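You operate a simulated robot arm through the tools that you are given. There is no shell and no other tool. Be economical: measure what you need, move in short steps, check, and stop when the job is done.

You are at the controls of a simulated two-armed robot. One attempt, no reset.

Task
Rinse the orange spool, pass it to your clean hand and stand it on the low wire rack.
Fine: rinse it under the blue tap till the crust is off; the hand from the dirty sink hands it over to the other; tap off at the end; the other spools stay in the basin. Set down upright: what you pick out.

The check looks at the end state, three seconds after you hand in, the way a careful person would. Anything else that was tipped, shoved, dropped, spilled or broken makes it a failure.

Robot
Two 7-joint arms with two-finger parallel grippers on one trunk, on a base that drives. Base frame: it is fixed to the floor where the robot stands at the start and does not move with it; the origin is under the middle of the robot, x ahead of it, y to its left, z up. Readings come in m, rad, newtons and seconds.
The left shoulder is at the start at [0.07, 0.163, 1.22], the right one opposite. With the tool pointing down near the work surface each hand reaches from about 0.1 to 0.84 m from the robot's upright axis, wherever it stands, measured 20 degrees to its own side. Places, roughly: blue tap on the sink [0.5, -0.2, 0.9]; mesh of the low rack [0.6, 0.3, 0.9]. Payload 3.43 kg a hand.
Tool frame (each hand has its own): the origin (TCP) lies between the finger pads and is the grasp point; the fingertips stand 0.034 m ahead of it; z points along the fingers, y is the line along which they close. The gripper opens to 0.128 m. The fingers are 0.024 m wide and 0.012 m thick; the gripper's body (0.048 by 0.13 m) begins 0.096 m behind the TCP.
Orientation is that of the tool frame in the base frame, as a unit quaternion [x, y, z, w]. With the fingers straight down and closing along the base's y, the tool's x points along the base's -x, its y along +y and its z along -z.

Tools
- The arms move only by the tool arm_command. It takes "left_motion", "right_motion" or both (then of equal length, played together; a hand with none holds still); each is a list of rows, each a list of 7 numbers: the shift along the tool's x, y, z in m, then the turn, a rotation vector about the tool's x, y, z in rad, then the opening, from 0 (shut) to 1 (fully open). In form: [[x, y, z, rx, ry, rz, jaw], ...]. A call has 1 to 20 rows; each row shifts and turns the commanded pose from where the row before left it, along the tool's axes as they then stand. A row lasts 0.2 s, in which the tool goes at most 0.05 m and 0.15 rad; a call with a longer step from one row to the next is refused whole, and so is a gripper value outside its range. Where a pose cannot be reached the arm comes as near as it can. A force on the tool above 40 N (or 10 N above the force at the start of the call, whichever is more), or a blocked arm, ends the call early, and 0.2 s more pass. The fingers move at their own pace (about 0.153 m/s each) and stop on an object; they squeeze with about 41 N. The grip force told is the motor's: it shows also when the fingers shut on nothing. Time passes only in rows, and 0.2 s behind the last, so rows that do not move let the fingers close. It gives the time, the measured TCP pose, the force on the tool (base axes), the opening and the grip force at its end, in the units of the frame above (readings bear some noise), with the torque about the TCP (base axes, N m) and any sound that the robot's microphone picked up.
- Cameras (640 x 400 px; columns grow to the right, rows downward): "scene" is now at [0.1271, -0.0372, 1.4411]; the picture's right is [-0.46, -0.89, 0.00], its down [-0.59, 0.30, -0.75] and it looks along [0.67, -0.34, -0.66] (base axes); focal length 214 px, centre (320, 200). "left" rides on the left gripper at [0.076, 0.011, -0.16] in its tool frame; the picture's right is [-0.15, 0.99, 0.00], its down [-0.88, -0.13, -0.46] and it looks along [-0.45, -0.07, 0.89] (tool axes); focal length 234 px, centre (320, 200). "right" rides on the right gripper at [0.076, -0.011, -0.16] in its tool frame; the picture's right is [0.15, 0.99, 0.00], its down [-0.88, 0.13, -0.46] and it looks along [-0.45, 0.07, 0.89] (tool axes); focal length 234 px, centre (320, 200). There is no depth. A picture from a camera that has moved, and an enlarged one, comes with that camera's place and axes in the base frame and with its lens.
- grab_frame(camera): a new picture of that camera. It takes no simulated time.
- move_column(by): slides the trunk up (or, below 0, down) by that many m; the arms and the scene camera ride with it, the base frame stays. It gives what a move gives, with no picture.
- base_move(legs): drives the robot by 1 to 6 legs, each [ahead, left, turn to the left] in m, m and rad, along the robot's own axes; the way and the turn of a leg run together, so that a leg with both is an arc; at most 1.5 m and 3.142 rad a leg. The arms and the cameras ride along, it lands a little off, and it stops where it bumps. It gives what a move gives.
- turn_head(pan, tilt): turns the head with the scene camera to pan (to the left, within 1.501 rad either way) and tilt (down, from -0.506 to 1.204), counted from straight ahead of the robot. It gives what a move gives.
- zoom(camera, box): a new picture of the part [left, top, right, bottom] of that camera's present view, enlarged. It takes no simulated time.
- hand_in(): hands the job in; it is judged then, once.

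Work in short steps. Places have to be worked out from the pictures, the camera data and where the tool is seen: move nearer, look again, correct. Check each grasp and each placing, and mend what went wrong. You have 120 turns and 88 pictures in all, those below and enlarged ones among them. Open the grippers and draw the arms clear of the work before you hand the job in, unless the task says otherwise; then end with one line.

The tools are called after "Emit:" as a command line: name --argument value ..., lists and objects as JSON in quotes. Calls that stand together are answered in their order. arm_command: Moves the arms, as the interface text tells. Its arguments: {"type":"object","properties":{"left_motion":{"type":"array"},"right_motion":{"type":"array"}},"required":[]} The other tools are called the same way: move_column (by) slides the trunk up or down; base_move (legs) drives the base; turn_head (pan, tilt) turns the head that bears the scene camera; grab_frame (camera) takes a picture; zoom (camera, box) takes an enlarged picture of a part of a camera's view; hand_in () hands the job in.

At the start:

```text
clock: 0.0
left_eef_pos: [0.6733, -0.011, 1.2053]
left_orientation: [0.0, 1.0, 0.0, 0.0]
left_contact_force: [0.3, -0.4, 0.9]
left_wrist_torque: [0.0, 0.0, 0.03]
left_gripper_width: 0.1281
left_finger_force: 0.0
right_eef_pos: [0.3492, -0.3871, 1.3095]
right_orientation: [0.0, 1.0, 0.0, 0.0]
right_contact_force: [0.0, -0.3, 1.1]
right_wrist_torque: [0.01, -0.03, 0.01]
right_gripper_width: 0.1281
right_finger_force: 0.1
trunk travel left (down, up): [-0.7, 0.24]
robot x, y, heading: [0.002, 0.0001, -0.001]
head pan, tilt: [-0.475, 0.721]
```

scene: 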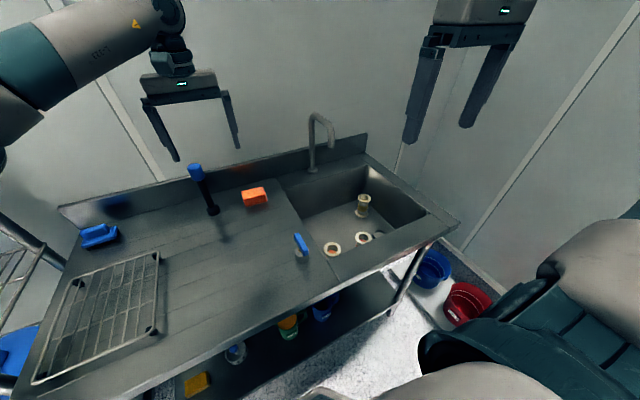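
right: 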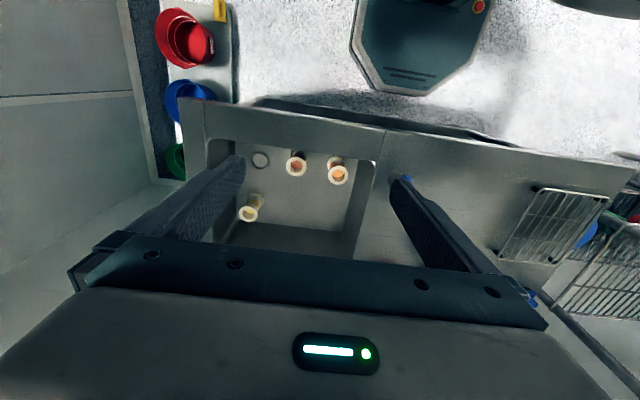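
left: 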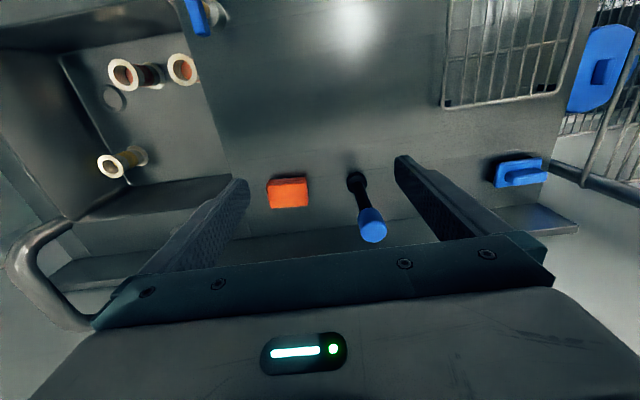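

I see three spools in the basin and a blue lever at its near left corner. I'll zoom in to tell the spools apart and find the tap parts.

Emit:
zoom --camera "right" --box '[200, 120, 420, 260]'

Emit:
zoom --camera "scene" --box '[220, 100, 480, 280]'

Emit:
zoom --camera "left" --box '[60, 0, 280, 200]'

```text
2.86 times, centred on (310, 190) of right
camera zoom: at [0.2752, -0.3994, 1.4702], right [-0.15, 0.99, 0.0], down [0.88, 0.13, 0.46], along [0.45, 0.07, -0.89], focal length 669 px, centre (349, 229)
```

zoom: 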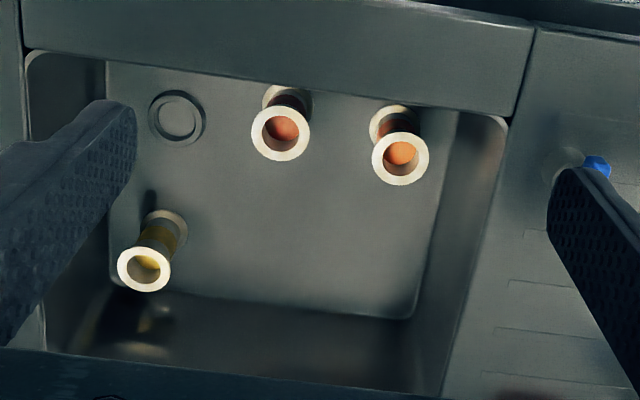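

```text
2.22 times, centred on (350, 190) of scene
camera zoom: at [0.1271, -0.0372, 1.4411], right [-0.46, -0.89, 0.0], down [-0.59, 0.3, -0.75], along [0.67, -0.34, -0.66], focal length 477 px, centre (253, 222)
```

zoom: 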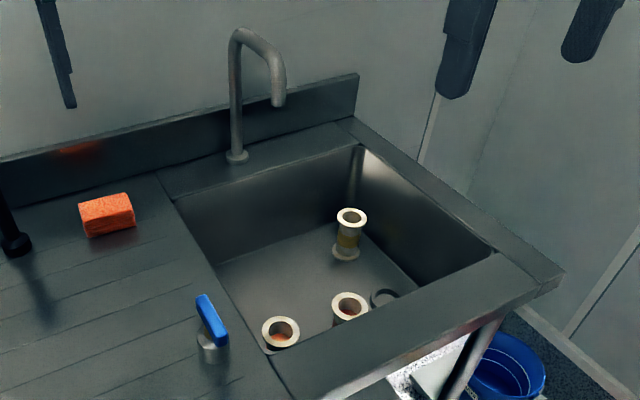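

```text
2.00 times, centred on (170, 100) of left
camera zoom: at [0.597, 0.0, 1.3654], right [0.15, 0.99, 0.0], down [0.88, -0.13, 0.46], along [0.45, -0.07, -0.89], focal length 468 px, centre (620, 400)
```

zoom: 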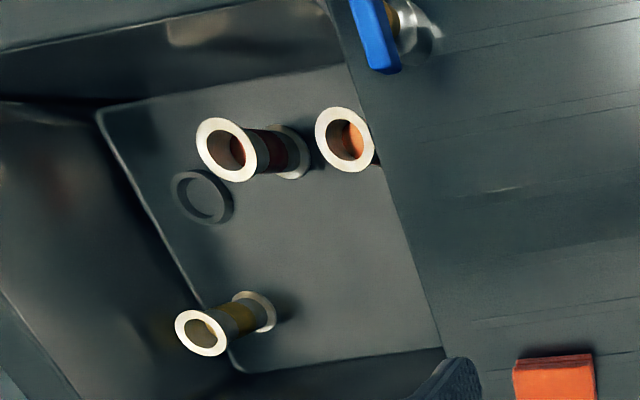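

Three spools: reddish, orange (nearest left, top near [0.54,-0.30,0.76]) and yellow. I need a closer look at the lever and at the orange spool.

Emit:
zoom --camera "scene" --box '[270, 220, 390, 290]'

Emit:
zoom --camera "left" --box '[130, 0, 250, 90]'

```text
5.33 times, centred on (330, 255) of scene
camera zoom: at [0.1271, -0.0372, 1.4411], right [-0.46, -0.89, 0.0], down [-0.59, 0.3, -0.75], along [0.67, -0.34, -0.66], focal length 1144 px, centre (267, -93)
```

zoom: 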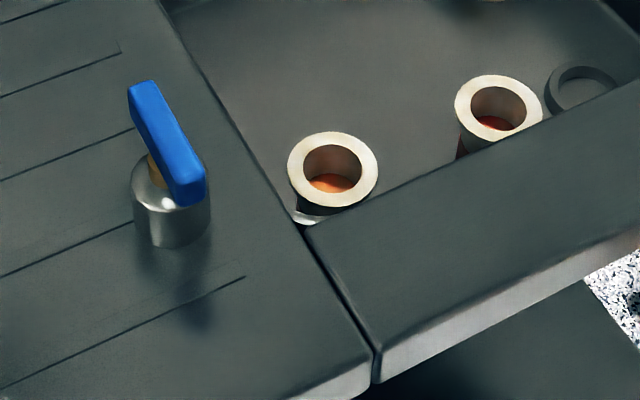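

```text
4.44 times, centred on (190, 45) of left
camera zoom: at [0.597, 0.0, 1.3654], right [0.15, 0.99, 0.0], down [0.88, -0.13, 0.46], along [0.45, -0.07, -0.89], focal length 1041 px, centre (898, 889)
```

zoom: 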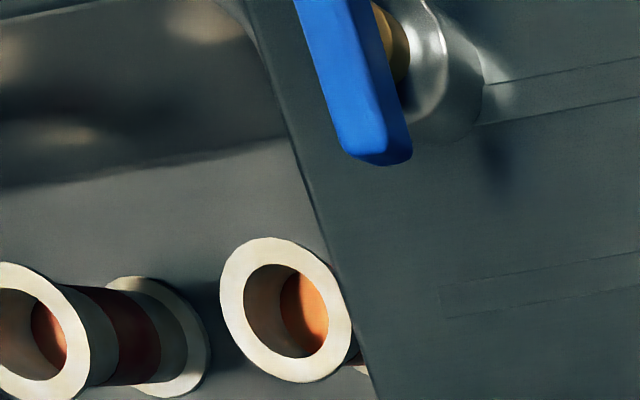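

The lever is a bar lying along x on a stem at about [0.475,-0.155], top z≈0.965. I'll shift the left hand aside and bring the right hand above the lever for a look.

Emit:
arm_command --left_motion '[[0, 0.045, 0, 0, 0, 0, 1], [0, 0.045, 0, 0, 0, 0, 1], [0, 0.045, 0, 0, 0, 0, 1], [0, 0.045, 0, 0, 0, 0, 1], [0, 0.045, 0, 0, 0, 0, 1], [0, 0, 0, 0, 0, 0, 1], [0, 0, 0, 0, 0, 0, 1]]' --right_motion '[[0, 0, 0, 0, 0, 0, 1], [-0.02, 0.04, 0.02, 0, 0, 0, 1], [-0.02, 0.04, 0.02, 0, 0, 0, 1], [-0.02, 0.04, 0.02, 0, 0, 0, 0.7], [-0.02, 0.04, 0.025, 0, 0, 0, 0.5], [-0.02, 0.04, 0.025, 0, 0, 0, 0.5], [-0.025, 0.032, 0.03, 0, 0, 0, 0.5]]'

Emit:
grab_frame --camera "right"

Emit:
grab_frame --camera "scene"

```text
refused: row 5 steps farther than a row can; nothing moved
```

```text
79 pictures are left
camera right: at [0.2752, -0.3994, 1.4702], right [-0.15, 0.99, 0.0], down [0.88, 0.13, 0.46], along [0.45, 0.07, -0.89], focal length 234 px, centre (320, 200)
```

right: 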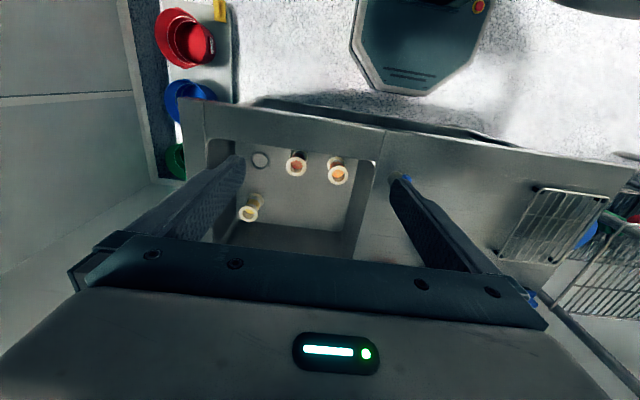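

```text
78 pictures are left
camera scene: at [0.1271, -0.0372, 1.4411], right [-0.46, -0.89, 0.0], down [-0.59, 0.3, -0.75], along [0.67, -0.34, -0.66], focal length 214 px, centre (320, 200)
```

scene: 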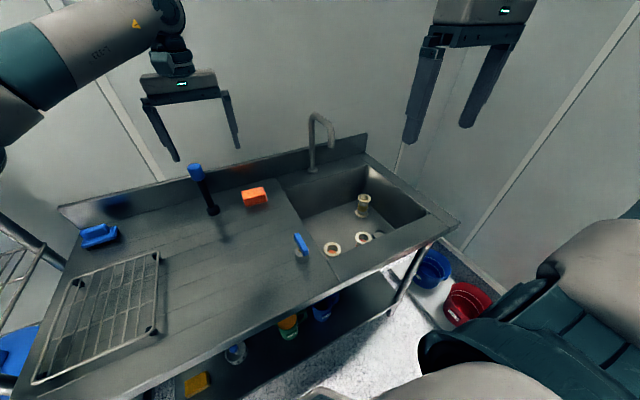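

The call was refused because a step was over the limit. I'll redo it with smaller steps.

Emit:
arm_command --left_motion '[[0, 0.045, 0, 0, 0, 0, 1], [0, 0.045, 0, 0, 0, 0, 1], [0, 0.045, 0, 0, 0, 0, 1], [0, 0.045, 0, 0, 0, 0, 1], [0, 0.045, 0, 0, 0, 0, 1], [0, 0, 0, 0, 0, 0, 1], [0, 0, 0, 0, 0, 0, 1], [0, 0, 0, 0, 0, 0, 1]]' --right_motion '[[0, 0, 0, 0, 0, 0, 1], [-0.018, 0.035, 0.025, 0, 0, 0, 1], [-0.018, 0.035, 0.025, 0, 0, 0, 1], [-0.018, 0.035, 0.025, 0, 0, 0, 0.7], [-0.018, 0.035, 0.025, 0, 0, 0, 0.5], [-0.018, 0.035, 0.025, 0, 0, 0, 0.5], [-0.018, 0.035, 0.025, 0, 0, 0, 0.5], [-0.017, 0.022, 0.03, 0, 0, 0, 0.5]]'

Emit:
grab_frame --camera "right"

```text
clock: 1.8
left_eef_pos: [0.6754, 0.2117, 1.2017]
left_orientation: [0.0, 1.0, 0.001, -0.002]
left_contact_force: [0.9, 0.0, -1.1]
left_wrist_torque: [0.02, 0.07, -0.01]
left_gripper_width: 0.1279
left_finger_force: 0.1
right_eef_pos: [0.4786, -0.1548, 1.1276]
right_orientation: [0.001, 1.0, 0.001, 0.0]
right_contact_force: [-0.1, -0.2, -0.9]
right_wrist_torque: [0.03, 0.04, 0.01]
right_gripper_width: 0.0641
right_finger_force: 0.1
trunk travel left (down, up): [-0.7, 0.24]
robot x, y, heading: [-0.0003, -0.0007, -0.002]
head pan, tilt: [-0.475, 0.721]
```

```text
77 pictures are left
camera right: at [0.4042, -0.1672, 1.2889], right [-0.14, 0.99, 0.0], down [0.88, 0.13, 0.45], along [0.45, 0.07, -0.89], focal length 234 px, centre (320, 200)
```

right: 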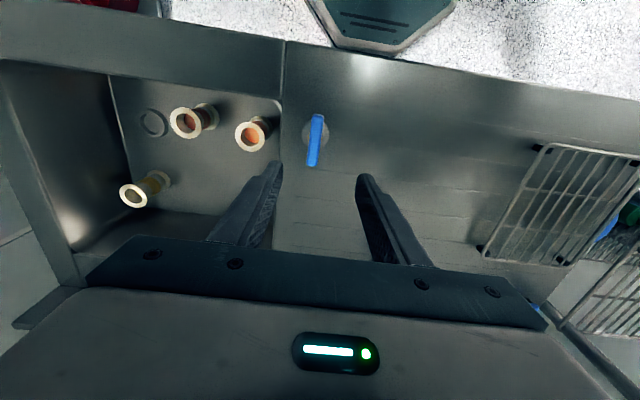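

The lever runs roughly from [0.446,-0.163] to [0.513,-0.160]. I'll zoom to find its pivot.

Emit:
zoom --camera "right" --box '[270, 90, 370, 180]'

```text
4.44 times, centred on (320, 135) of right
camera zoom: at [0.4042, -0.1672, 1.2889], right [-0.14, 0.99, 0.0], down [0.88, 0.13, 0.45], along [0.45, 0.07, -0.89], focal length 1041 px, centre (320, 489)
```

zoom: 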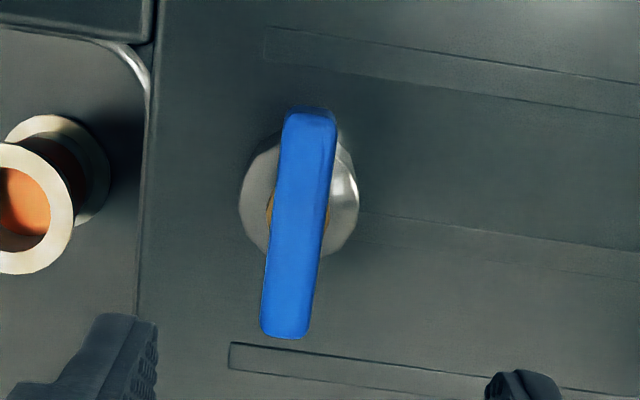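

Stem ≈[0.476,-0.162]. I'll descend straddling the lever with fingertips at z≈0.945 and close on it.

Emit:
arm_command --right_motion '[[0.002, -0.007, 0.04, 0, 0, 0, 0.5], [0, 0, 0.04, 0, 0, 0, 0.5], [0, 0, 0.04, 0, 0, 0, 0.5], [0, 0, 0.026, 0, 0, 0, 0.5], [0, 0, 0, 0, 0, 0, 0.3], [0, 0, 0, 0, 0, 0, 0]]'

Emit:
grab_frame --camera "right"

Emit:
zoom --camera "scene" --box '[220, 160, 380, 260]'

```text
clock: 3.2
left_eef_pos: [0.6729, 0.2123, 1.2033]
left_orientation: [0.0, 1.0, -0.001, 0.0]
left_contact_force: [-0.1, 1.0, -0.4]
left_wrist_torque: [-0.02, 0.0, -0.03]
left_gripper_width: 0.1277
left_finger_force: 0.0
right_eef_pos: [0.4734, -0.162, 0.9834]
right_orientation: [-0.001, 1.0, 0.0, 0.0]
right_contact_force: [1.2, -1.7, -5.5]
right_wrist_torque: [-0.03, -0.96, 0.0]
right_gripper_width: 0.0168
right_finger_force: 44.9
trunk travel left (down, up): [-0.7, 0.24]
robot x, y, heading: [0.0035, 0.0005, 0.002]
head pan, tilt: [-0.475, 0.721]
```

```text
75 pictures are left
camera right: at [0.3995, -0.1741, 1.144], right [-0.15, 0.99, 0.0], down [0.88, 0.13, 0.46], along [0.45, 0.07, -0.89], focal length 234 px, centre (320, 200)
```

right: 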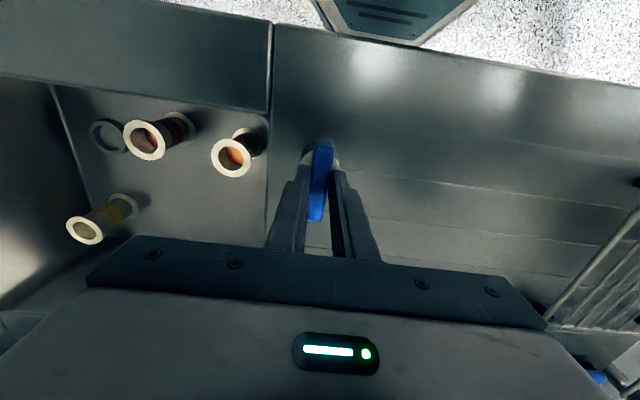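

```text
4.00 times, centred on (300, 210) of scene
camera zoom: at [0.1276, -0.0375, 1.4409], right [-0.46, -0.89, 0.0], down [-0.59, 0.3, -0.75], along [0.67, -0.34, -0.66], focal length 858 px, centre (400, 160)
```

zoom: 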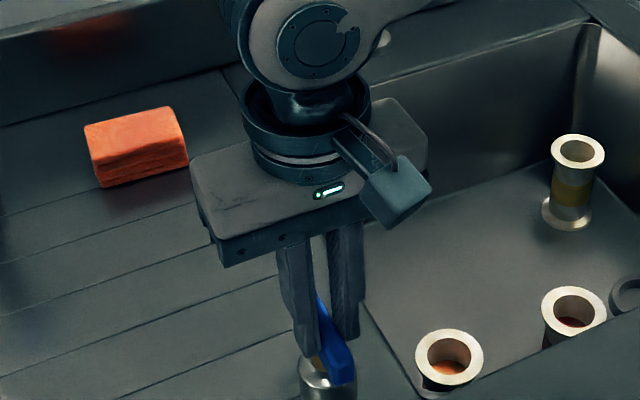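

Lever is gripped (16.8 mm). I'll twist it a little counterclockwise (seen from above) and watch the torque.

Emit:
arm_command --right_motion '[[0, 0, 0, 0, 0, -0.12, 0], [0, 0, 0, 0, 0, -0.12, 0], [0, 0, 0, 0, 0, 0, 0]]'

Emit:
grab_frame --camera "right"

```text
clock: 4.0
left_eef_pos: [0.6729, 0.2125, 1.2039]
left_orientation: [0.0, 1.0, 0.0, 0.0]
left_contact_force: [-1.2, 1.5, 0.8]
left_wrist_torque: [0.01, -0.03, 0.0]
left_gripper_width: 0.128
left_finger_force: 0.1
right_eef_pos: [0.4735, -0.1629, 0.984]
right_orientation: [-0.12, 0.993, 0.0, 0.0]
right_contact_force: [6.2, -18.3, 4.3]
right_wrist_torque: [-3.25, -0.39, -0.58]
right_gripper_width: 0.0221
right_finger_force: 44.8
trunk travel left (down, up): [-0.7, 0.24]
robot x, y, heading: [0.0004, -0.0004, -0.002]
head pan, tilt: [-0.475, 0.721]
```

```text
73 pictures are left
camera right: at [0.4031, -0.192, 1.1448], right [-0.38, 0.93, 0.0], down [0.82, 0.34, 0.46], along [0.42, 0.17, -0.89], focal length 234 px, centre (320, 200)
```

right: 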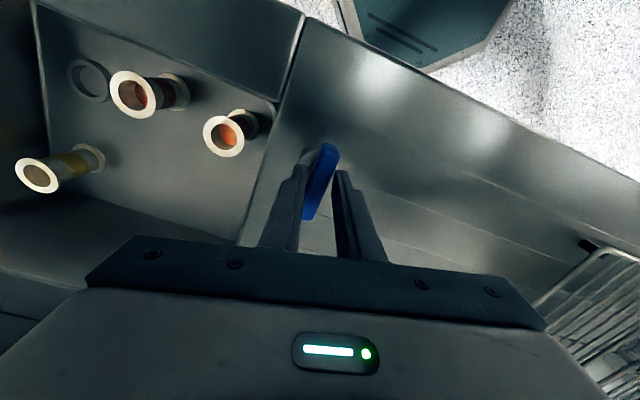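

The lever resisted: the fingers were forced wider and there's −18 N sideways. So it's stopped that way. I'll turn clockwise instead.

Emit:
arm_command --right_motion '[[0, 0, 0, 0, 0, 0.12, 0], [0, 0, 0, 0, 0, 0.12, 0], [0, 0, 0, 0, 0, 0.12, 0], [0, 0, 0, 0, 0, 0.12, 0], [0, 0, 0, 0, 0, 0, 0]]'

Emit:
grab_frame --camera "right"

```text
clock: 5.2
left_eef_pos: [0.6717, 0.214, 1.2048]
left_orientation: [0.0, 1.0, -0.001, 0.001]
left_contact_force: [-0.2, -0.7, 0.2]
left_wrist_torque: [0.01, 0.0, -0.05]
left_gripper_width: 0.1279
left_finger_force: 0.1
right_eef_pos: [0.4733, -0.1603, 0.9847]
right_orientation: [0.121, 0.993, 0.001, 0.0]
right_contact_force: [-1.4, 8.1, 10.1]
right_wrist_torque: [0.33, -0.37, 0.05]
right_gripper_width: 0.0168
right_finger_force: 45.3
trunk travel left (down, up): [-0.7, 0.24]
robot x, y, heading: [0.0001, -0.0017, -0.001]
head pan, tilt: [-0.475, 0.721]
```

```text
72 pictures are left
camera right: at [0.397, -0.1539, 1.1446], right [0.09, 1.0, 0.0], down [0.89, -0.08, 0.46], along [0.46, -0.04, -0.89], focal length 234 px, centre (320, 200)
```

right: 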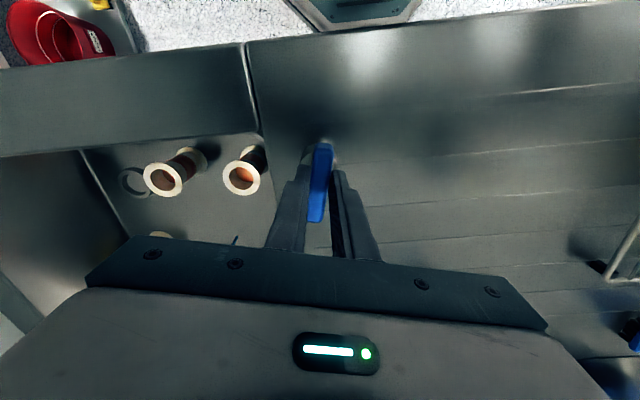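

The lever follows clockwise and a thin blue stream seems to show. Continuing towards a quarter turn.

Emit:
arm_command --right_motion '[[0, 0, 0, 0, 0, 0.14, 0], [0, 0, 0, 0, 0, 0.14, 0], [0, 0, 0, 0, 0, 0.14, 0], [0, 0, 0, 0, 0, 0.14, 0], [0, 0, 0, 0, 0, 0.14, 0], [0, 0, 0, 0, 0, 0.14, 0], [0, 0, 0, 0, 0, 0.1, 0], [0, 0, 0, 0, 0, 0, 0]]'

Emit:
grab_frame --camera "scene"

```text
clock: 6.7
left_eef_pos: [0.6736, 0.2134, 1.2031]
left_orientation: [-0.001, 1.0, 0.0, -0.001]
left_contact_force: [-0.2, -0.5, 0.5]
left_wrist_torque: [0.06, -0.05, 0.01]
left_gripper_width: 0.1278
left_finger_force: 0.1
right_eef_pos: [0.4766, -0.1555, 0.9838]
right_orientation: [0.52, 0.854, 0.006, 0.0]
right_contact_force: [9.0, 18.8, -11.6]
right_wrist_torque: [0.21, -0.26, 0.13]
right_gripper_width: 0.017
right_finger_force: 44.9
trunk travel left (down, up): [-0.7, 0.24]
robot x, y, heading: [0.0037, -0.0004, 0.001]
head pan, tilt: [-0.475, 0.721]
stopped in row 7 (right hand): the force on the tool passed its limit at 41 N (the readings are from after the stop); the commanded pose is now the measured one
```

```text
71 pictures are left
camera scene: at [0.1288, -0.0358, 1.4406], right [-0.46, -0.89, 0.0], down [-0.59, 0.3, -0.75], along [0.67, -0.34, -0.66], focal length 214 px, centre (320, 200)
```

scene: 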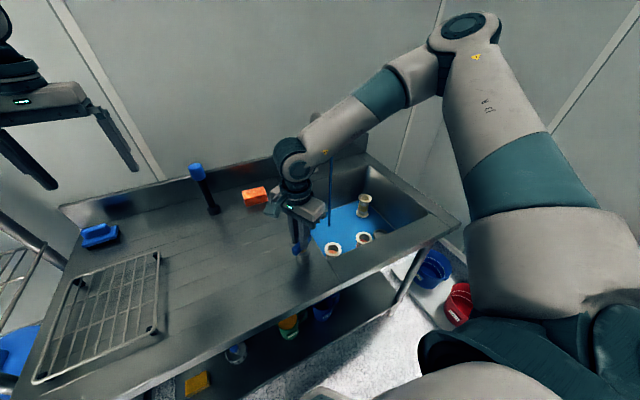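

Water is on at ~1.1 rad of turn. I'll release, rise, and finish turning the hand so that it closes along x for the spool.

Emit:
arm_command --right_motion '[[0, 0, 0, 0, 0, 0, 0.3], [0, 0, 0, 0, 0, 0, 0.4], [0, 0, -0.04, 0, 0, 0, 0.4], [0, 0, -0.04, 0, 0, 0, 0.4], [0, 0, -0.04, 0, 0, 0.12, 0.5], [0, 0, -0.02, 0, 0, 0.12, 0.6], [0, 0, 0, 0, 0, 0.12, 0.6], [0, 0, 0, 0, 0, 0.12, 0.6]]'

Emit:
zoom --camera "scene" --box '[240, 120, 460, 270]'

Emit:
grab_frame --camera "right"

```text
clock: 8.5
left_eef_pos: [0.6736, 0.2133, 1.203]
left_orientation: [0.0, 1.0, 0.0, -0.001]
left_contact_force: [0.5, -0.8, -0.6]
left_wrist_torque: [-0.01, 0.01, 0.0]
left_gripper_width: 0.128
left_finger_force: 0.1
right_eef_pos: [0.4747, -0.1597, 1.1242]
right_orientation: [0.709, 0.705, 0.005, -0.001]
right_contact_force: [1.0, 0.0, -0.2]
right_wrist_torque: [0.01, 0.03, 0.01]
right_gripper_width: 0.0768
right_finger_force: 0.1
trunk travel left (down, up): [-0.7, 0.24]
robot x, y, heading: [0.0026, 0.0019, -0.001]
head pan, tilt: [-0.475, 0.721]
```

```text
2.67 times, centred on (350, 195) of scene
camera zoom: at [0.1274, -0.0366, 1.4411], right [-0.46, -0.89, 0.0], down [-0.59, 0.3, -0.75], along [0.67, -0.34, -0.66], focal length 572 px, centre (240, 213)
```

zoom: 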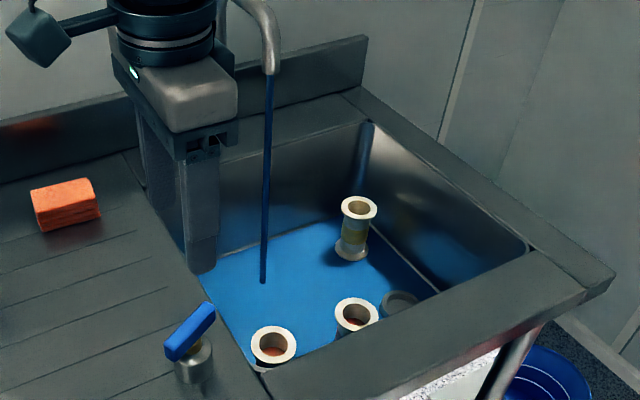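

```text
69 pictures are left
camera right: at [0.4638, -0.0862, 1.2853], right [0.99, 0.14, 0.01], down [0.12, -0.88, 0.45], along [0.07, -0.45, -0.89], focal length 234 px, centre (320, 200)
```

right: 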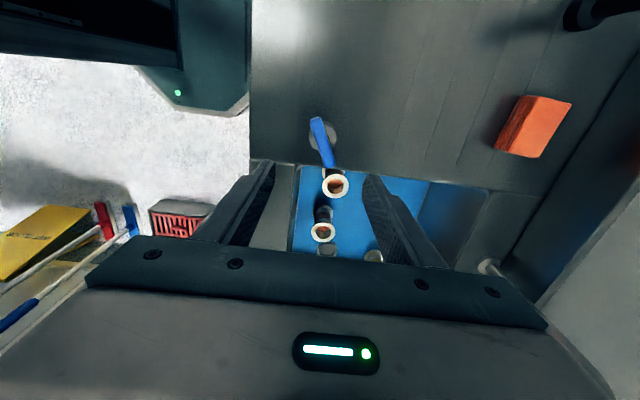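

The orange spool's top is ≈[0.54,-0.304,0.757] and the stream falls at ≈[0.71,-0.375]. With this wrist turn the hand camera would come down on the left rim, so I'll turn the hand half round to put it over the basin.

Emit:
arm_command --right_motion '[[0, 0, -0.02, 0, 0, -0.149, 0.6], [0, 0, -0.02, 0, 0, -0.149, 0.6], [0, 0, 0, 0, 0, -0.149, 0.6], [0, 0, 0, 0, 0, -0.149, 0.6], [0, 0, 0, 0, 0, -0.149, 0.6], [0, 0, 0, 0, 0, -0.149, 0.6], [0, 0, 0, 0, 0, -0.149, 0.6], [0, 0, 0, 0, 0, -0.149, 0.6], [0, 0, 0, 0, 0, -0.149, 0.6], [0, 0, 0, 0, 0, -0.149, 0.6], [0, 0, 0, 0, 0, -0.149, 0.6], [0, 0, 0, 0, 0, -0.149, 0.6], [0, 0, 0, 0, 0, -0.149, 0.6], [0, 0, 0, 0, 0, -0.149, 0.6], [0, 0, 0, 0, 0, -0.149, 0.6], [0, 0, 0, 0, 0, -0.149, 0.6], [0, 0, 0, 0, 0, -0.149, 0.6], [0, 0, 0, 0, 0, -0.149, 0.6], [0, 0, 0, 0, 0, -0.149, 0.6], [0, 0, 0, 0, 0, -0.149, 0.6]]'

```text
clock: 12.7
left_eef_pos: [0.6717, 0.215, 1.2036]
left_orientation: [0.001, 1.0, -0.001, -0.001]
left_contact_force: [0.0, -0.3, 0.4]
left_wrist_torque: [-0.03, -0.04, 0.03]
left_gripper_width: 0.1281
left_finger_force: 0.0
right_eef_pos: [0.4446, -0.1397, 1.165]
right_orientation: [-0.644, 0.765, -0.002, 0.006]
right_contact_force: [-1.8, 0.6, 0.6]
right_wrist_torque: [-0.06, -0.02, 0.02]
right_gripper_width: 0.0766
right_finger_force: 0.2
right hand out of reach, approached as far as the arm can: row 20
trunk travel left (down, up): [-0.7, 0.24]
robot x, y, heading: [0.0001, -0.0007, -0.003]
head pan, tilt: [-0.475, 0.721]
```

The turn reached ≈−1.4 rad, near this pose's limit. I'll go above the spool and check.

Emit:
arm_command --right_motion '[[0.033, -0.022, 0, 0, 0, 0, 0.6], [0.033, -0.022, 0, 0, 0, 0, 0.6], [0.033, -0.022, 0, 0, 0, 0, 0.6], [0.033, -0.022, 0, 0, 0, 0, 0.6], [0, 0, 0.04, 0, 0, 0, 0.6], [0, 0, 0.04, 0, 0, 0, 0.6], [0, 0, 0, 0, 0, 0, 0.6]]'

Emit:
grab_frame --camera "right"

Emit:
grab_frame --camera "scene"

```text
clock: 14.3
left_eef_pos: [0.6727, 0.2121, 1.2036]
left_orientation: [0.001, 1.0, 0.0, -0.001]
left_contact_force: [0.6, 0.3, 1.0]
left_wrist_torque: [0.01, 0.01, 0.01]
left_gripper_width: 0.128
left_finger_force: 0.1
right_eef_pos: [0.4026, -0.1991, 1.0843]
right_orientation: [-0.646, 0.764, -0.001, 0.005]
right_contact_force: [0.2, -0.5, -0.8]
right_wrist_torque: [-0.01, 0.02, -0.01]
right_gripper_width: 0.077
right_finger_force: 0.1
right hand out of reach, approached as far as the arm can: row 1, 2, 3, 4
trunk travel left (down, up): [-0.7, 0.24]
robot x, y, heading: [0.0001, -0.0002, -0.001]
head pan, tilt: [-0.475, 0.721]
```

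```text
68 pictures are left
camera right: at [0.4013, -0.278, 1.2448], right [-1.0, 0.02, -0.01], down [0.01, 0.89, 0.46], along [0.02, 0.46, -0.89], focal length 234 px, centre (320, 200)
```

right: 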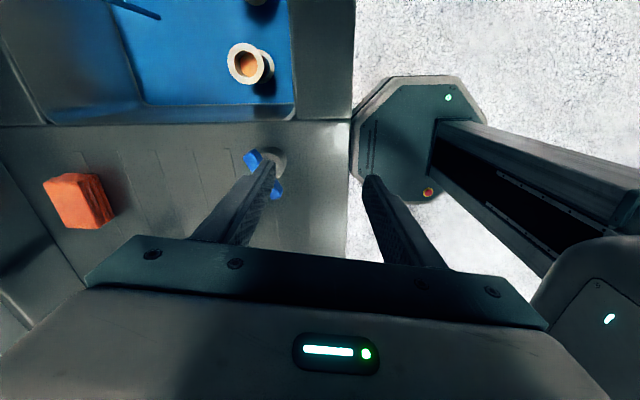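

```text
67 pictures are left
camera scene: at [0.1269, -0.0369, 1.4411], right [-0.46, -0.89, 0.0], down [-0.59, 0.3, -0.75], along [0.67, -0.34, -0.66], focal length 214 px, centre (320, 200)
```

scene: 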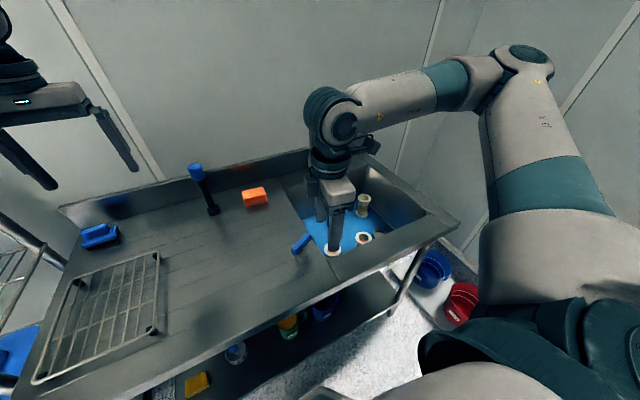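

The wrist limit binds at −1.4 rad, so I'll use a diagonal grip of about −0.9 rad. That still keeps body and camera clear of the walls. Turn back 0.5 and move above the spool.

Emit:
arm_command --right_motion '[[0, 0, 0, 0, 0, 0.125, 0.6], [0, 0, 0, 0, 0, 0.125, 0.6], [0, 0, 0, 0, 0, 0.125, 0.6], [0, 0, 0, 0, 0, 0.125, 0.6], [0, -0.0345, 0, 0, 0, 0, 0.6], [0, -0.0345, 0, 0, 0, 0, 0.6], [0, -0.0345, 0, 0, 0, 0, 0.6], [0, -0.0345, 0, 0, 0, 0, 0.6], [-0.003, -0.0345, 0, 0, 0, 0, 0.6], [0, 0, 0, 0, 0, 0, 0.6]]'

Emit:
grab_frame --camera "right"

```text
clock: 16.5
left_eef_pos: [0.672, 0.2151, 1.205]
left_orientation: [-0.001, 1.0, 0.0, 0.0]
left_contact_force: [0.0, 0.4, 0.0]
left_wrist_torque: [-0.02, -0.03, -0.01]
left_gripper_width: 0.1282
left_finger_force: 0.0
right_eef_pos: [0.5328, -0.2885, 1.0823]
right_orientation: [-0.436, 0.9, -0.001, 0.004]
right_contact_force: [-0.6, -0.1, 0.5]
right_wrist_torque: [-0.05, -0.01, 0.03]
right_gripper_width: 0.0768
right_finger_force: 0.0
right hand out of reach, approached as far as the arm can: row 9
trunk travel left (down, up): [-0.7, 0.24]
robot x, y, heading: [-0.0034, -0.0023, -0.0]
head pan, tilt: [-0.475, 0.721]
```

```text
66 pictures are left
camera right: at [0.494, -0.3571, 1.243], right [-0.87, 0.5, -0.01], down [0.44, 0.77, 0.46], along [0.24, 0.4, -0.89], focal length 234 px, centre (320, 200)
```

right: 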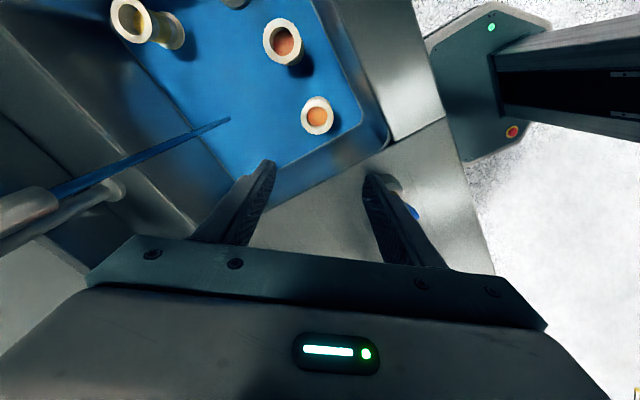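

The spool is confirmed at [0.538,-0.304], and the left wall at y≈−0.23. To free the wrist I'll turn the base 0.3 rad to the left; the hands are high and clear.

Emit:
base_move --legs '[[0, 0, 0.3]]'

Emit:
grab_frame --camera "scene"

```text
clock: 17.9
left_eef_pos: [0.5805, 0.4029, 1.2035]
left_orientation: [-0.15, 0.989, 0.0, 0.0]
left_contact_force: [-0.4, 0.5, -0.2]
left_wrist_torque: [-0.02, 0.02, 0.0]
left_gripper_width: 0.1279
left_finger_force: 0.0
right_eef_pos: [0.5963, -0.1192, 1.081]
right_orientation: [-0.566, 0.824, 0.0, 0.005]
right_contact_force: [-0.3, 0.1, 0.9]
right_wrist_torque: [0.0, -0.02, 0.03]
right_gripper_width: 0.0767
right_finger_force: 0.0
trunk travel left (down, up): [-0.7, 0.24]
robot x, y, heading: [0.0014, -0.0023, 0.305]
head pan, tilt: [-0.475, 0.721]
```

```text
65 pictures are left
camera scene: at [0.1335, 0.0016, 1.441], right [-0.17, -0.99, 0.0], down [-0.65, 0.11, -0.75], along [0.74, -0.13, -0.66], focal length 214 px, centre (320, 200)
```

scene: 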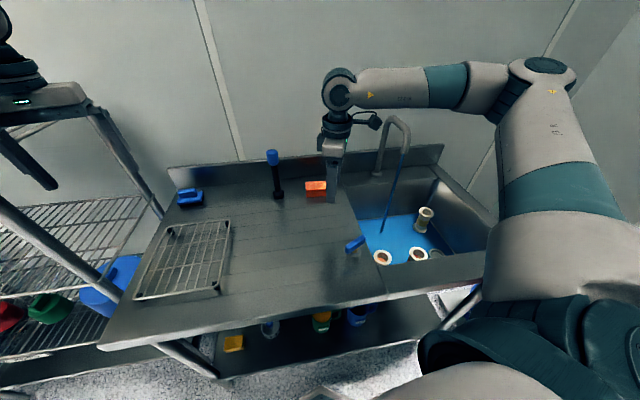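

Turning left doesn't help because the shoulder's bearing to the spool matters; I need the shoulder further right. The floor there is free (buckets at y≈−1.07), so I'll turn back and shift 0.2 m to the right.

Emit:
base_move --legs '[[0, 0, -0.305], [0, -0.2, 0]]'

Emit:
grab_frame --camera "scene"

```text
clock: 20.4
left_eef_pos: [0.6744, 0.0154, 1.2033]
left_orientation: [-0.001, 1.0, 0.0, 0.0]
left_contact_force: [-0.3, -0.3, 0.2]
left_wrist_torque: [0.01, 0.02, 0.0]
left_gripper_width: 0.1279
left_finger_force: 0.1
right_eef_pos: [0.5346, -0.4888, 1.0824]
right_orientation: [-0.436, 0.9, 0.001, 0.004]
right_contact_force: [0.0, 0.7, 0.2]
right_wrist_torque: [-0.02, 0.0, -0.01]
right_gripper_width: 0.0767
right_finger_force: 0.0
trunk travel left (down, up): [-0.7, 0.24]
robot x, y, heading: [0.0046, -0.2001, -0.004]
head pan, tilt: [-0.475, 0.721]
```

```text
64 pictures are left
camera scene: at [0.1284, -0.2345, 1.4411], right [-0.46, -0.89, 0.0], down [-0.59, 0.3, -0.75], along [0.67, -0.34, -0.66], focal length 214 px, centre (320, 200)
```

scene: 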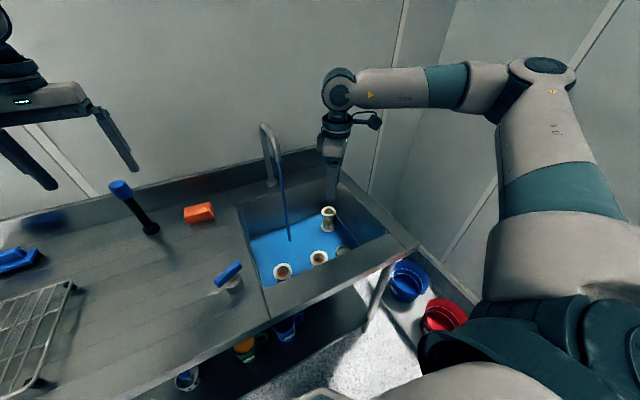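

Now move the hand back over the spool and turn it to about −1.25 rad.

Emit:
arm_command --right_motion '[[-0.0294, 0.0225, 0, 0, 0, 0, 0.6], [-0.0294, 0.0225, 0, 0, 0, 0, 0.6], [-0.0294, 0.0225, 0, 0, 0, 0, 0.6], [-0.0294, 0.0225, 0, 0, 0, 0, 0.6], [-0.0294, 0.0225, 0, 0, 0, 0, 0.6], [0, 0, 0, 0, 0, -0.117, 0.6], [0, 0, 0, 0, 0, -0.117, 0.6], [0, 0, 0, 0, 0, -0.117, 0.6], [0, 0, 0, 0, 0, 0, 0.6]]'

Emit:
grab_frame --camera "right"

```text
clock: 22.4
left_eef_pos: [0.6721, 0.0154, 1.2047]
left_orientation: [0.0, 1.0, 0.0, 0.001]
left_contact_force: [-0.4, 0.8, -0.2]
left_wrist_torque: [0.02, -0.02, 0.0]
left_gripper_width: 0.1279
left_finger_force: 0.1
right_eef_pos: [0.517, -0.3251, 1.0839]
right_orientation: [-0.583, 0.812, -0.004, 0.007]
right_contact_force: [-0.1, -0.5, -0.7]
right_wrist_torque: [-0.05, 0.02, 0.0]
right_gripper_width: 0.0766
right_finger_force: 0.1
right hand out of reach, approached as far as the arm can: row 5, 8
trunk travel left (down, up): [-0.7, 0.24]
robot x, y, heading: [0.0025, -0.1998, 0.0]
head pan, tilt: [-0.475, 0.721]
```

```text
63 pictures are left
camera right: at [0.5035, -0.401, 1.2436], right [-0.98, 0.18, -0.01], down [0.15, 0.88, 0.46], along [0.09, 0.45, -0.89], focal length 234 px, centre (320, 200)
```

right: 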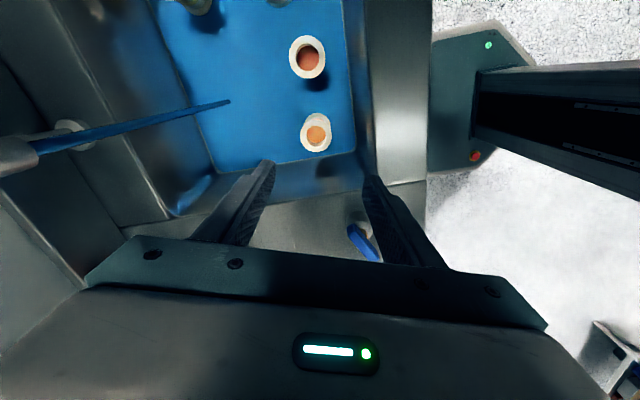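

Angle is −1.245 rad now, with some drift at the limit. I'll back off 0.1, centre over the spool, descend to z≈0.85 and look.

Emit:
arm_command --right_motion '[[0, 0, 0, 0, 0, 0.1, 0.6], [-0.028, -0.0105, 0, 0, 0, 0, 0.6], [0, 0, 0.039, 0, 0, 0, 0.6], [0, 0, 0.039, 0, 0, 0, 0.6], [0, 0, 0.039, 0, 0, 0, 0.6], [0, 0, 0.039, 0, 0, 0, 0.6], [0, 0, 0.039, 0, 0, 0, 0.6], [0, 0, 0.035, 0, 0, 0, 0.6], [0, 0, 0, 0, 0, 0, 0.6]]'

Emit:
grab_frame --camera "right"

Emit:
zoom --camera "scene" --box '[190, 130, 410, 310]'

```text
clock: 24.4
left_eef_pos: [0.673, 0.0159, 1.2042]
left_orientation: [-0.001, 1.0, 0.0, 0.0]
left_contact_force: [0.2, 0.0, -0.4]
left_wrist_torque: [-0.02, 0.0, -0.01]
left_gripper_width: 0.1282
left_finger_force: 0.0
right_eef_pos: [0.5076, -0.3987, 0.9013]
right_orientation: [-0.545, 0.839, 0.001, 0.006]
right_contact_force: [-0.1, -0.2, 0.7]
right_wrist_torque: [0.02, -0.02, 0.01]
right_gripper_width: 0.0768
right_finger_force: 0.1
right hand out of reach, approached as far as the arm can: row 2, 3, 4, 5, 6, 7, 8
trunk travel left (down, up): [-0.7, 0.24]
robot x, y, heading: [0.0033, -0.1997, 0.001]
head pan, tilt: [-0.475, 0.721]
```

```text
62 pictures are left
camera right: at [0.4862, -0.4754, 1.0615], right [-0.96, 0.27, -0.01], down [0.23, 0.85, 0.46], along [0.13, 0.45, -0.89], focal length 234 px, centre (320, 200)
```

right: 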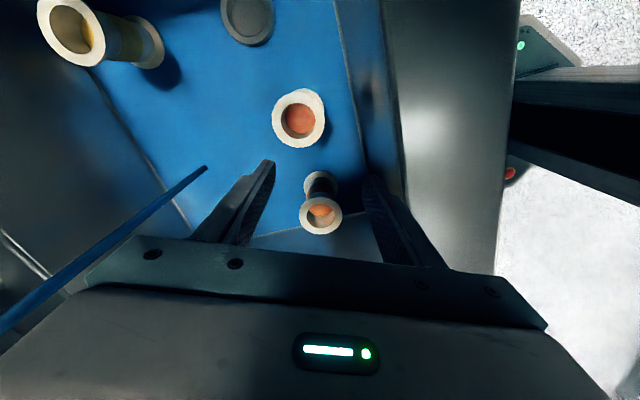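

```text
2.22 times, centred on (300, 220) of scene
camera zoom: at [0.1282, -0.2352, 1.4411], right [-0.46, -0.89, 0.0], down [-0.59, 0.3, -0.75], along [0.67, -0.34, -0.66], focal length 477 px, centre (364, 156)
```

zoom: 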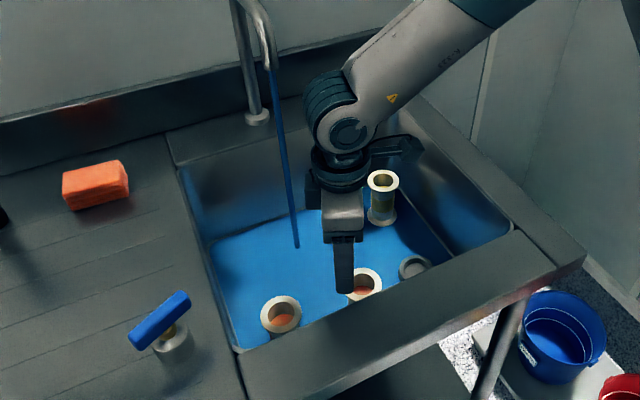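

The wrist limit pushed the hand aside, but it's clear of everything. I'll use the opposite turn (+π/2, comfortable before), leaning the gripper towards the basin so the camera clears the rim. First I'll rise.

Emit:
arm_command --right_motion '[[0, 0, -0.045, 0, 0, 0, 0.6], [0, 0, -0.045, 0, 0, 0, 0.6], [0, 0, -0.045, 0, 0, 0, 0.6], [0, 0, -0.045, 0, 0, 0, 0.6], [0, 0, -0.045, 0, 0, 0.145, 0.6], [0, 0, 0, 0, 0, 0.145, 0.6], [0, 0, 0, 0, 0, 0.145, 0.6], [0, 0, 0, 0, 0, 0.145, 0.6], [0, 0, 0, 0, 0, 0.145, 0.6], [0, 0, 0, 0, 0, 0.145, 0.6], [0, 0, 0, 0, 0, 0.145, 0.6], [0, 0, 0, 0, 0, 0.145, 0.6], [0, 0, 0, 0, 0, 0.145, 0.6], [0, 0, 0, 0, 0, 0.145, 0.6], [0, 0, 0, 0, 0, 0.145, 0.6], [0, 0, 0, 0, 0, 0.145, 0.6], [0, 0, 0, 0, 0, 0.145, 0.6], [0, 0, 0, 0, 0, 0.145, 0.6], [0, 0, 0, 0, 0, 0.145, 0.6], [0, 0, 0, 0, 0, 0.145, 0.6]]'

```text
clock: 28.6
left_eef_pos: [0.6731, 0.0154, 1.2049]
left_orientation: [-0.001, 1.0, 0.0, 0.0]
left_contact_force: [-0.3, -0.4, 0.0]
left_wrist_torque: [0.03, 0.03, 0.05]
left_gripper_width: 0.1278
left_finger_force: 0.1
right_eef_pos: [0.502, -0.4007, 1.1266]
right_orientation: [0.552, 0.834, 0.004, 0.002]
right_contact_force: [0.0, 0.3, 0.1]
right_wrist_torque: [-0.02, 0.0, 0.02]
right_gripper_width: 0.0769
right_finger_force: 0.1
trunk travel left (down, up): [-0.7, 0.24]
robot x, y, heading: [-0.0003, -0.1968, 0.001]
head pan, tilt: [-0.475, 0.721]
```

Now finish the turn to π/2, move over the spool, lean 0.3 rad, and descend to z≈0.86.

Emit:
arm_command --right_motion '[[0, 0, 0, 0, 0, 0.134, 0.6], [0, 0, 0, 0, 0, 0.134, 0.6], [0, 0, 0, 0, 0, 0.134, 0.6], [0.0323, 0.012, 0, 0, 0, 0, 0.6], [0.0323, 0.012, 0, 0, 0, 0, 0.6], [0.0323, 0.012, 0, 0, 0, 0, 0.6], [0, 0, 0, 0, 0.1, 0, 0.6], [0, 0, 0, 0, 0.1, 0, 0.6], [0, 0, 0, 0, 0.1, 0, 0.6], [-0.01123, 0, 0.0363, 0, 0, 0, 0.6], [-0.01123, 0, 0.0363, 0, 0, 0, 0.6], [-0.01123, 0, 0.0363, 0, 0, 0, 0.6], [-0.01123, 0, 0.0363, 0, 0, 0, 0.6], [-0.01123, 0, 0.0363, 0, 0, 0, 0.6], [-0.01123, 0, 0.0363, 0, 0, 0, 0.6], [0, 0, 0, 0, 0, 0, 0.6]]'

Emit:
grab_frame --camera "right"

Emit:
zoom --camera "scene" --box '[190, 130, 410, 310]'

```text
clock: 32.0
left_eef_pos: [0.673, 0.0158, 1.2031]
left_orientation: [-0.001, 1.0, 0.0, 0.0]
left_contact_force: [-1.0, 0.1, -0.6]
left_wrist_torque: [0.0, 0.02, -0.03]
left_gripper_width: 0.128
left_finger_force: 0.0
right_eef_pos: [0.5239, -0.3389, 0.9089]
right_orientation: [0.698, 0.7, 0.11, -0.105]
right_contact_force: [0.5, 0.7, 0.3]
right_wrist_torque: [-0.02, 0.0, 0.0]
right_gripper_width: 0.0768
right_finger_force: 0.1
right hand out of reach, approached as far as the arm can: row 6, 15
trunk travel left (down, up): [-0.7, 0.24]
robot x, y, heading: [0.0015, -0.2025, -0.001]
head pan, tilt: [-0.475, 0.721]
```

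```text
60 pictures are left
camera right: at [0.5129, -0.3158, 1.0855], right [0.99, 0.14, 0.05], down [0.13, -0.98, 0.17], along [0.08, -0.16, -0.98], focal length 234 px, centre (320, 200)
```

right: 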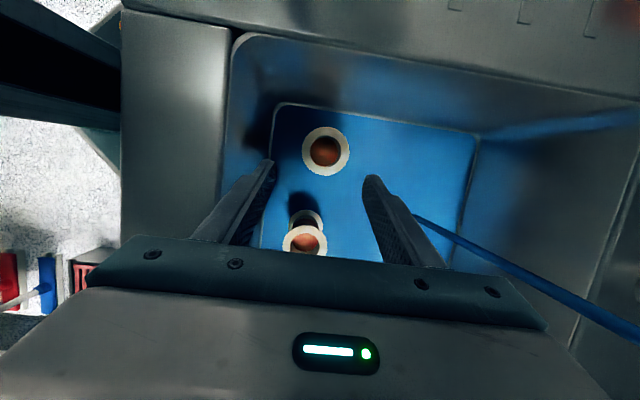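

```text
2.22 times, centred on (300, 220) of scene
camera zoom: at [0.1282, -0.2351, 1.4411], right [-0.46, -0.89, 0.0], down [-0.59, 0.3, -0.75], along [0.67, -0.34, -0.66], focal length 477 px, centre (364, 156)
```

zoom: 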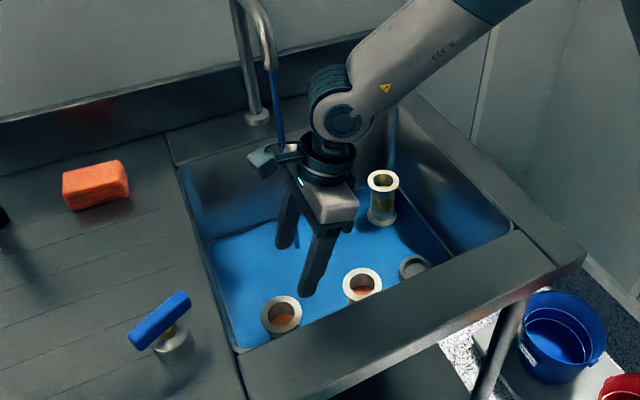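

The plus-side limit binds slightly because the base now stands to the right. I'll rise out of the basin and drive back left 0.2 m.

Emit:
arm_command --right_motion '[[0.0118, 0, -0.0382, 0, 0, 0, 0.6], [0.0118, 0, -0.0382, 0, 0, 0, 0.6], [0.0118, 0, -0.0382, 0, 0, 0, 0.6], [0.0118, 0, -0.0382, 0, 0, 0, 0.6], [0.0118, 0, -0.0382, 0, 0, 0, 0.6], [0, 0, 0, 0, 0, 0, 0.6]]'

Emit:
base_move --legs '[[0, 0.2, 0]]'

```text
clock: 33.4
left_eef_pos: [0.6739, 0.0144, 1.2026]
left_orientation: [-0.001, 1.0, 0.0, -0.001]
left_contact_force: [-0.3, -0.9, 0.0]
left_wrist_torque: [0.03, 0.06, 0.04]
left_gripper_width: 0.1282
left_finger_force: 0.1
right_eef_pos: [0.525, -0.3403, 1.1126]
right_orientation: [0.698, 0.7, 0.11, -0.105]
right_contact_force: [-0.4, -0.5, -0.3]
right_wrist_torque: [0.0, 0.0, -0.01]
right_gripper_width: 0.0768
right_finger_force: 0.1
trunk travel left (down, up): [-0.7, 0.24]
robot x, y, heading: [0.0048, -0.1974, -0.002]
head pan, tilt: [-0.475, 0.721]
```

```text
clock: 35.0
left_eef_pos: [0.6719, 0.2072, 1.2044]
left_orientation: [-0.002, 1.0, 0.001, 0.0]
left_contact_force: [-0.5, 1.2, -0.3]
left_wrist_torque: [0.0, -0.02, 0.01]
left_gripper_width: 0.1276
left_finger_force: 0.1
right_eef_pos: [0.5228, -0.148, 1.1131]
right_orientation: [0.698, 0.7, 0.11, -0.105]
right_contact_force: [-0.2, -0.4, -0.1]
right_wrist_torque: [0.03, 0.02, -0.03]
right_gripper_width: 0.0769
right_finger_force: 0.1
trunk travel left (down, up): [-0.7, 0.24]
robot x, y, heading: [0.0007, -0.0092, 0.005]
head pan, tilt: [-0.475, 0.721]
```

Move over the spool again and descend to z≈0.87.

Emit:
arm_command --right_motion '[[-0.0372, 0.00375, -0.0115, 0, 0, 0, 0.6], [-0.0372, 0.00375, -0.0115, 0, 0, 0, 0.6], [-0.0372, 0.00375, -0.0115, 0, 0, 0, 0.6], [-0.0372, 0.00375, -0.0115, 0, 0, 0, 0.6], [-0.0118, 0, 0.0382, 0, 0, 0, 0.6], [-0.0118, 0, 0.0382, 0, 0, 0, 0.6], [-0.0118, 0, 0.0382, 0, 0, 0, 0.6], [-0.0118, 0, 0.0382, 0, 0, 0, 0.6], [-0.0118, 0, 0.0382, 0, 0, 0, 0.6], [-0.0118, 0, 0.0382, 0, 0, 0, 0.6], [0, 0, 0, 0, 0, 0, 0.6]]'

Emit:
grab_frame --camera "right"

Emit:
zoom --camera "scene" --box '[220, 130, 440, 290]'

```text
clock: 37.4
left_eef_pos: [0.6721, 0.2085, 1.205]
left_orientation: [-0.002, 1.0, 0.001, 0.0]
left_contact_force: [-0.7, 0.4, -0.2]
left_wrist_torque: [0.01, -0.05, -0.04]
left_gripper_width: 0.128
left_finger_force: 0.1
right_eef_pos: [0.5428, -0.2986, 0.8726]
right_orientation: [0.698, 0.7, 0.109, -0.105]
right_contact_force: [-0.2, -0.5, -0.5]
right_wrist_torque: [-0.04, -0.03, 0.01]
right_gripper_width: 0.0767
right_finger_force: 0.0
trunk travel left (down, up): [-0.7, 0.24]
robot x, y, heading: [-0.0, -0.0103, 0.004]
head pan, tilt: [-0.475, 0.721]
```

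```text
58 pictures are left
camera right: at [0.5307, -0.2754, 1.0478], right [0.99, 0.14, 0.05], down [0.13, -0.98, 0.17], along [0.08, -0.16, -0.98], focal length 234 px, centre (320, 200)
```

right: 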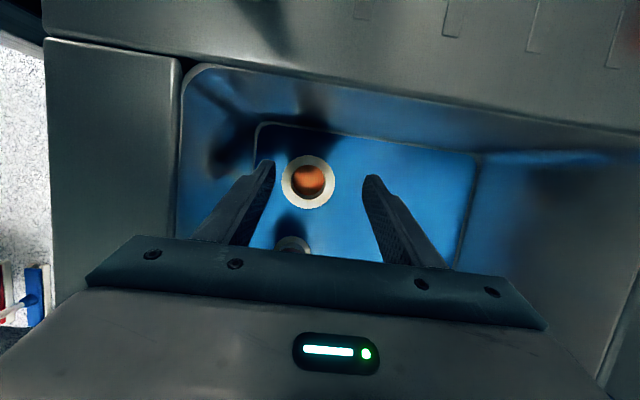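

```text
2.50 times, centred on (330, 210) of scene
camera zoom: at [0.1271, -0.0425, 1.4412], right [-0.45, -0.89, 0.0], down [-0.59, 0.3, -0.75], along [0.67, -0.34, -0.66], focal length 536 px, centre (295, 175)
```

zoom: 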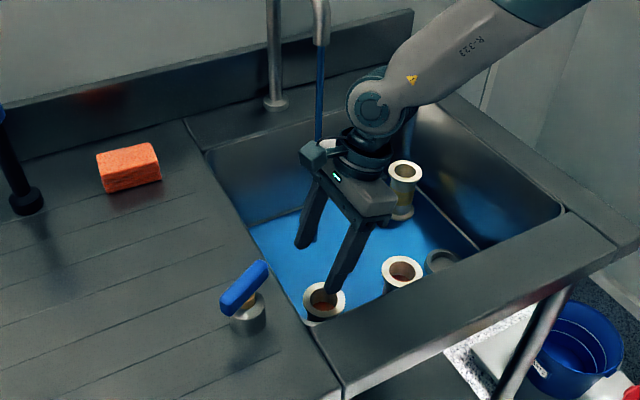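

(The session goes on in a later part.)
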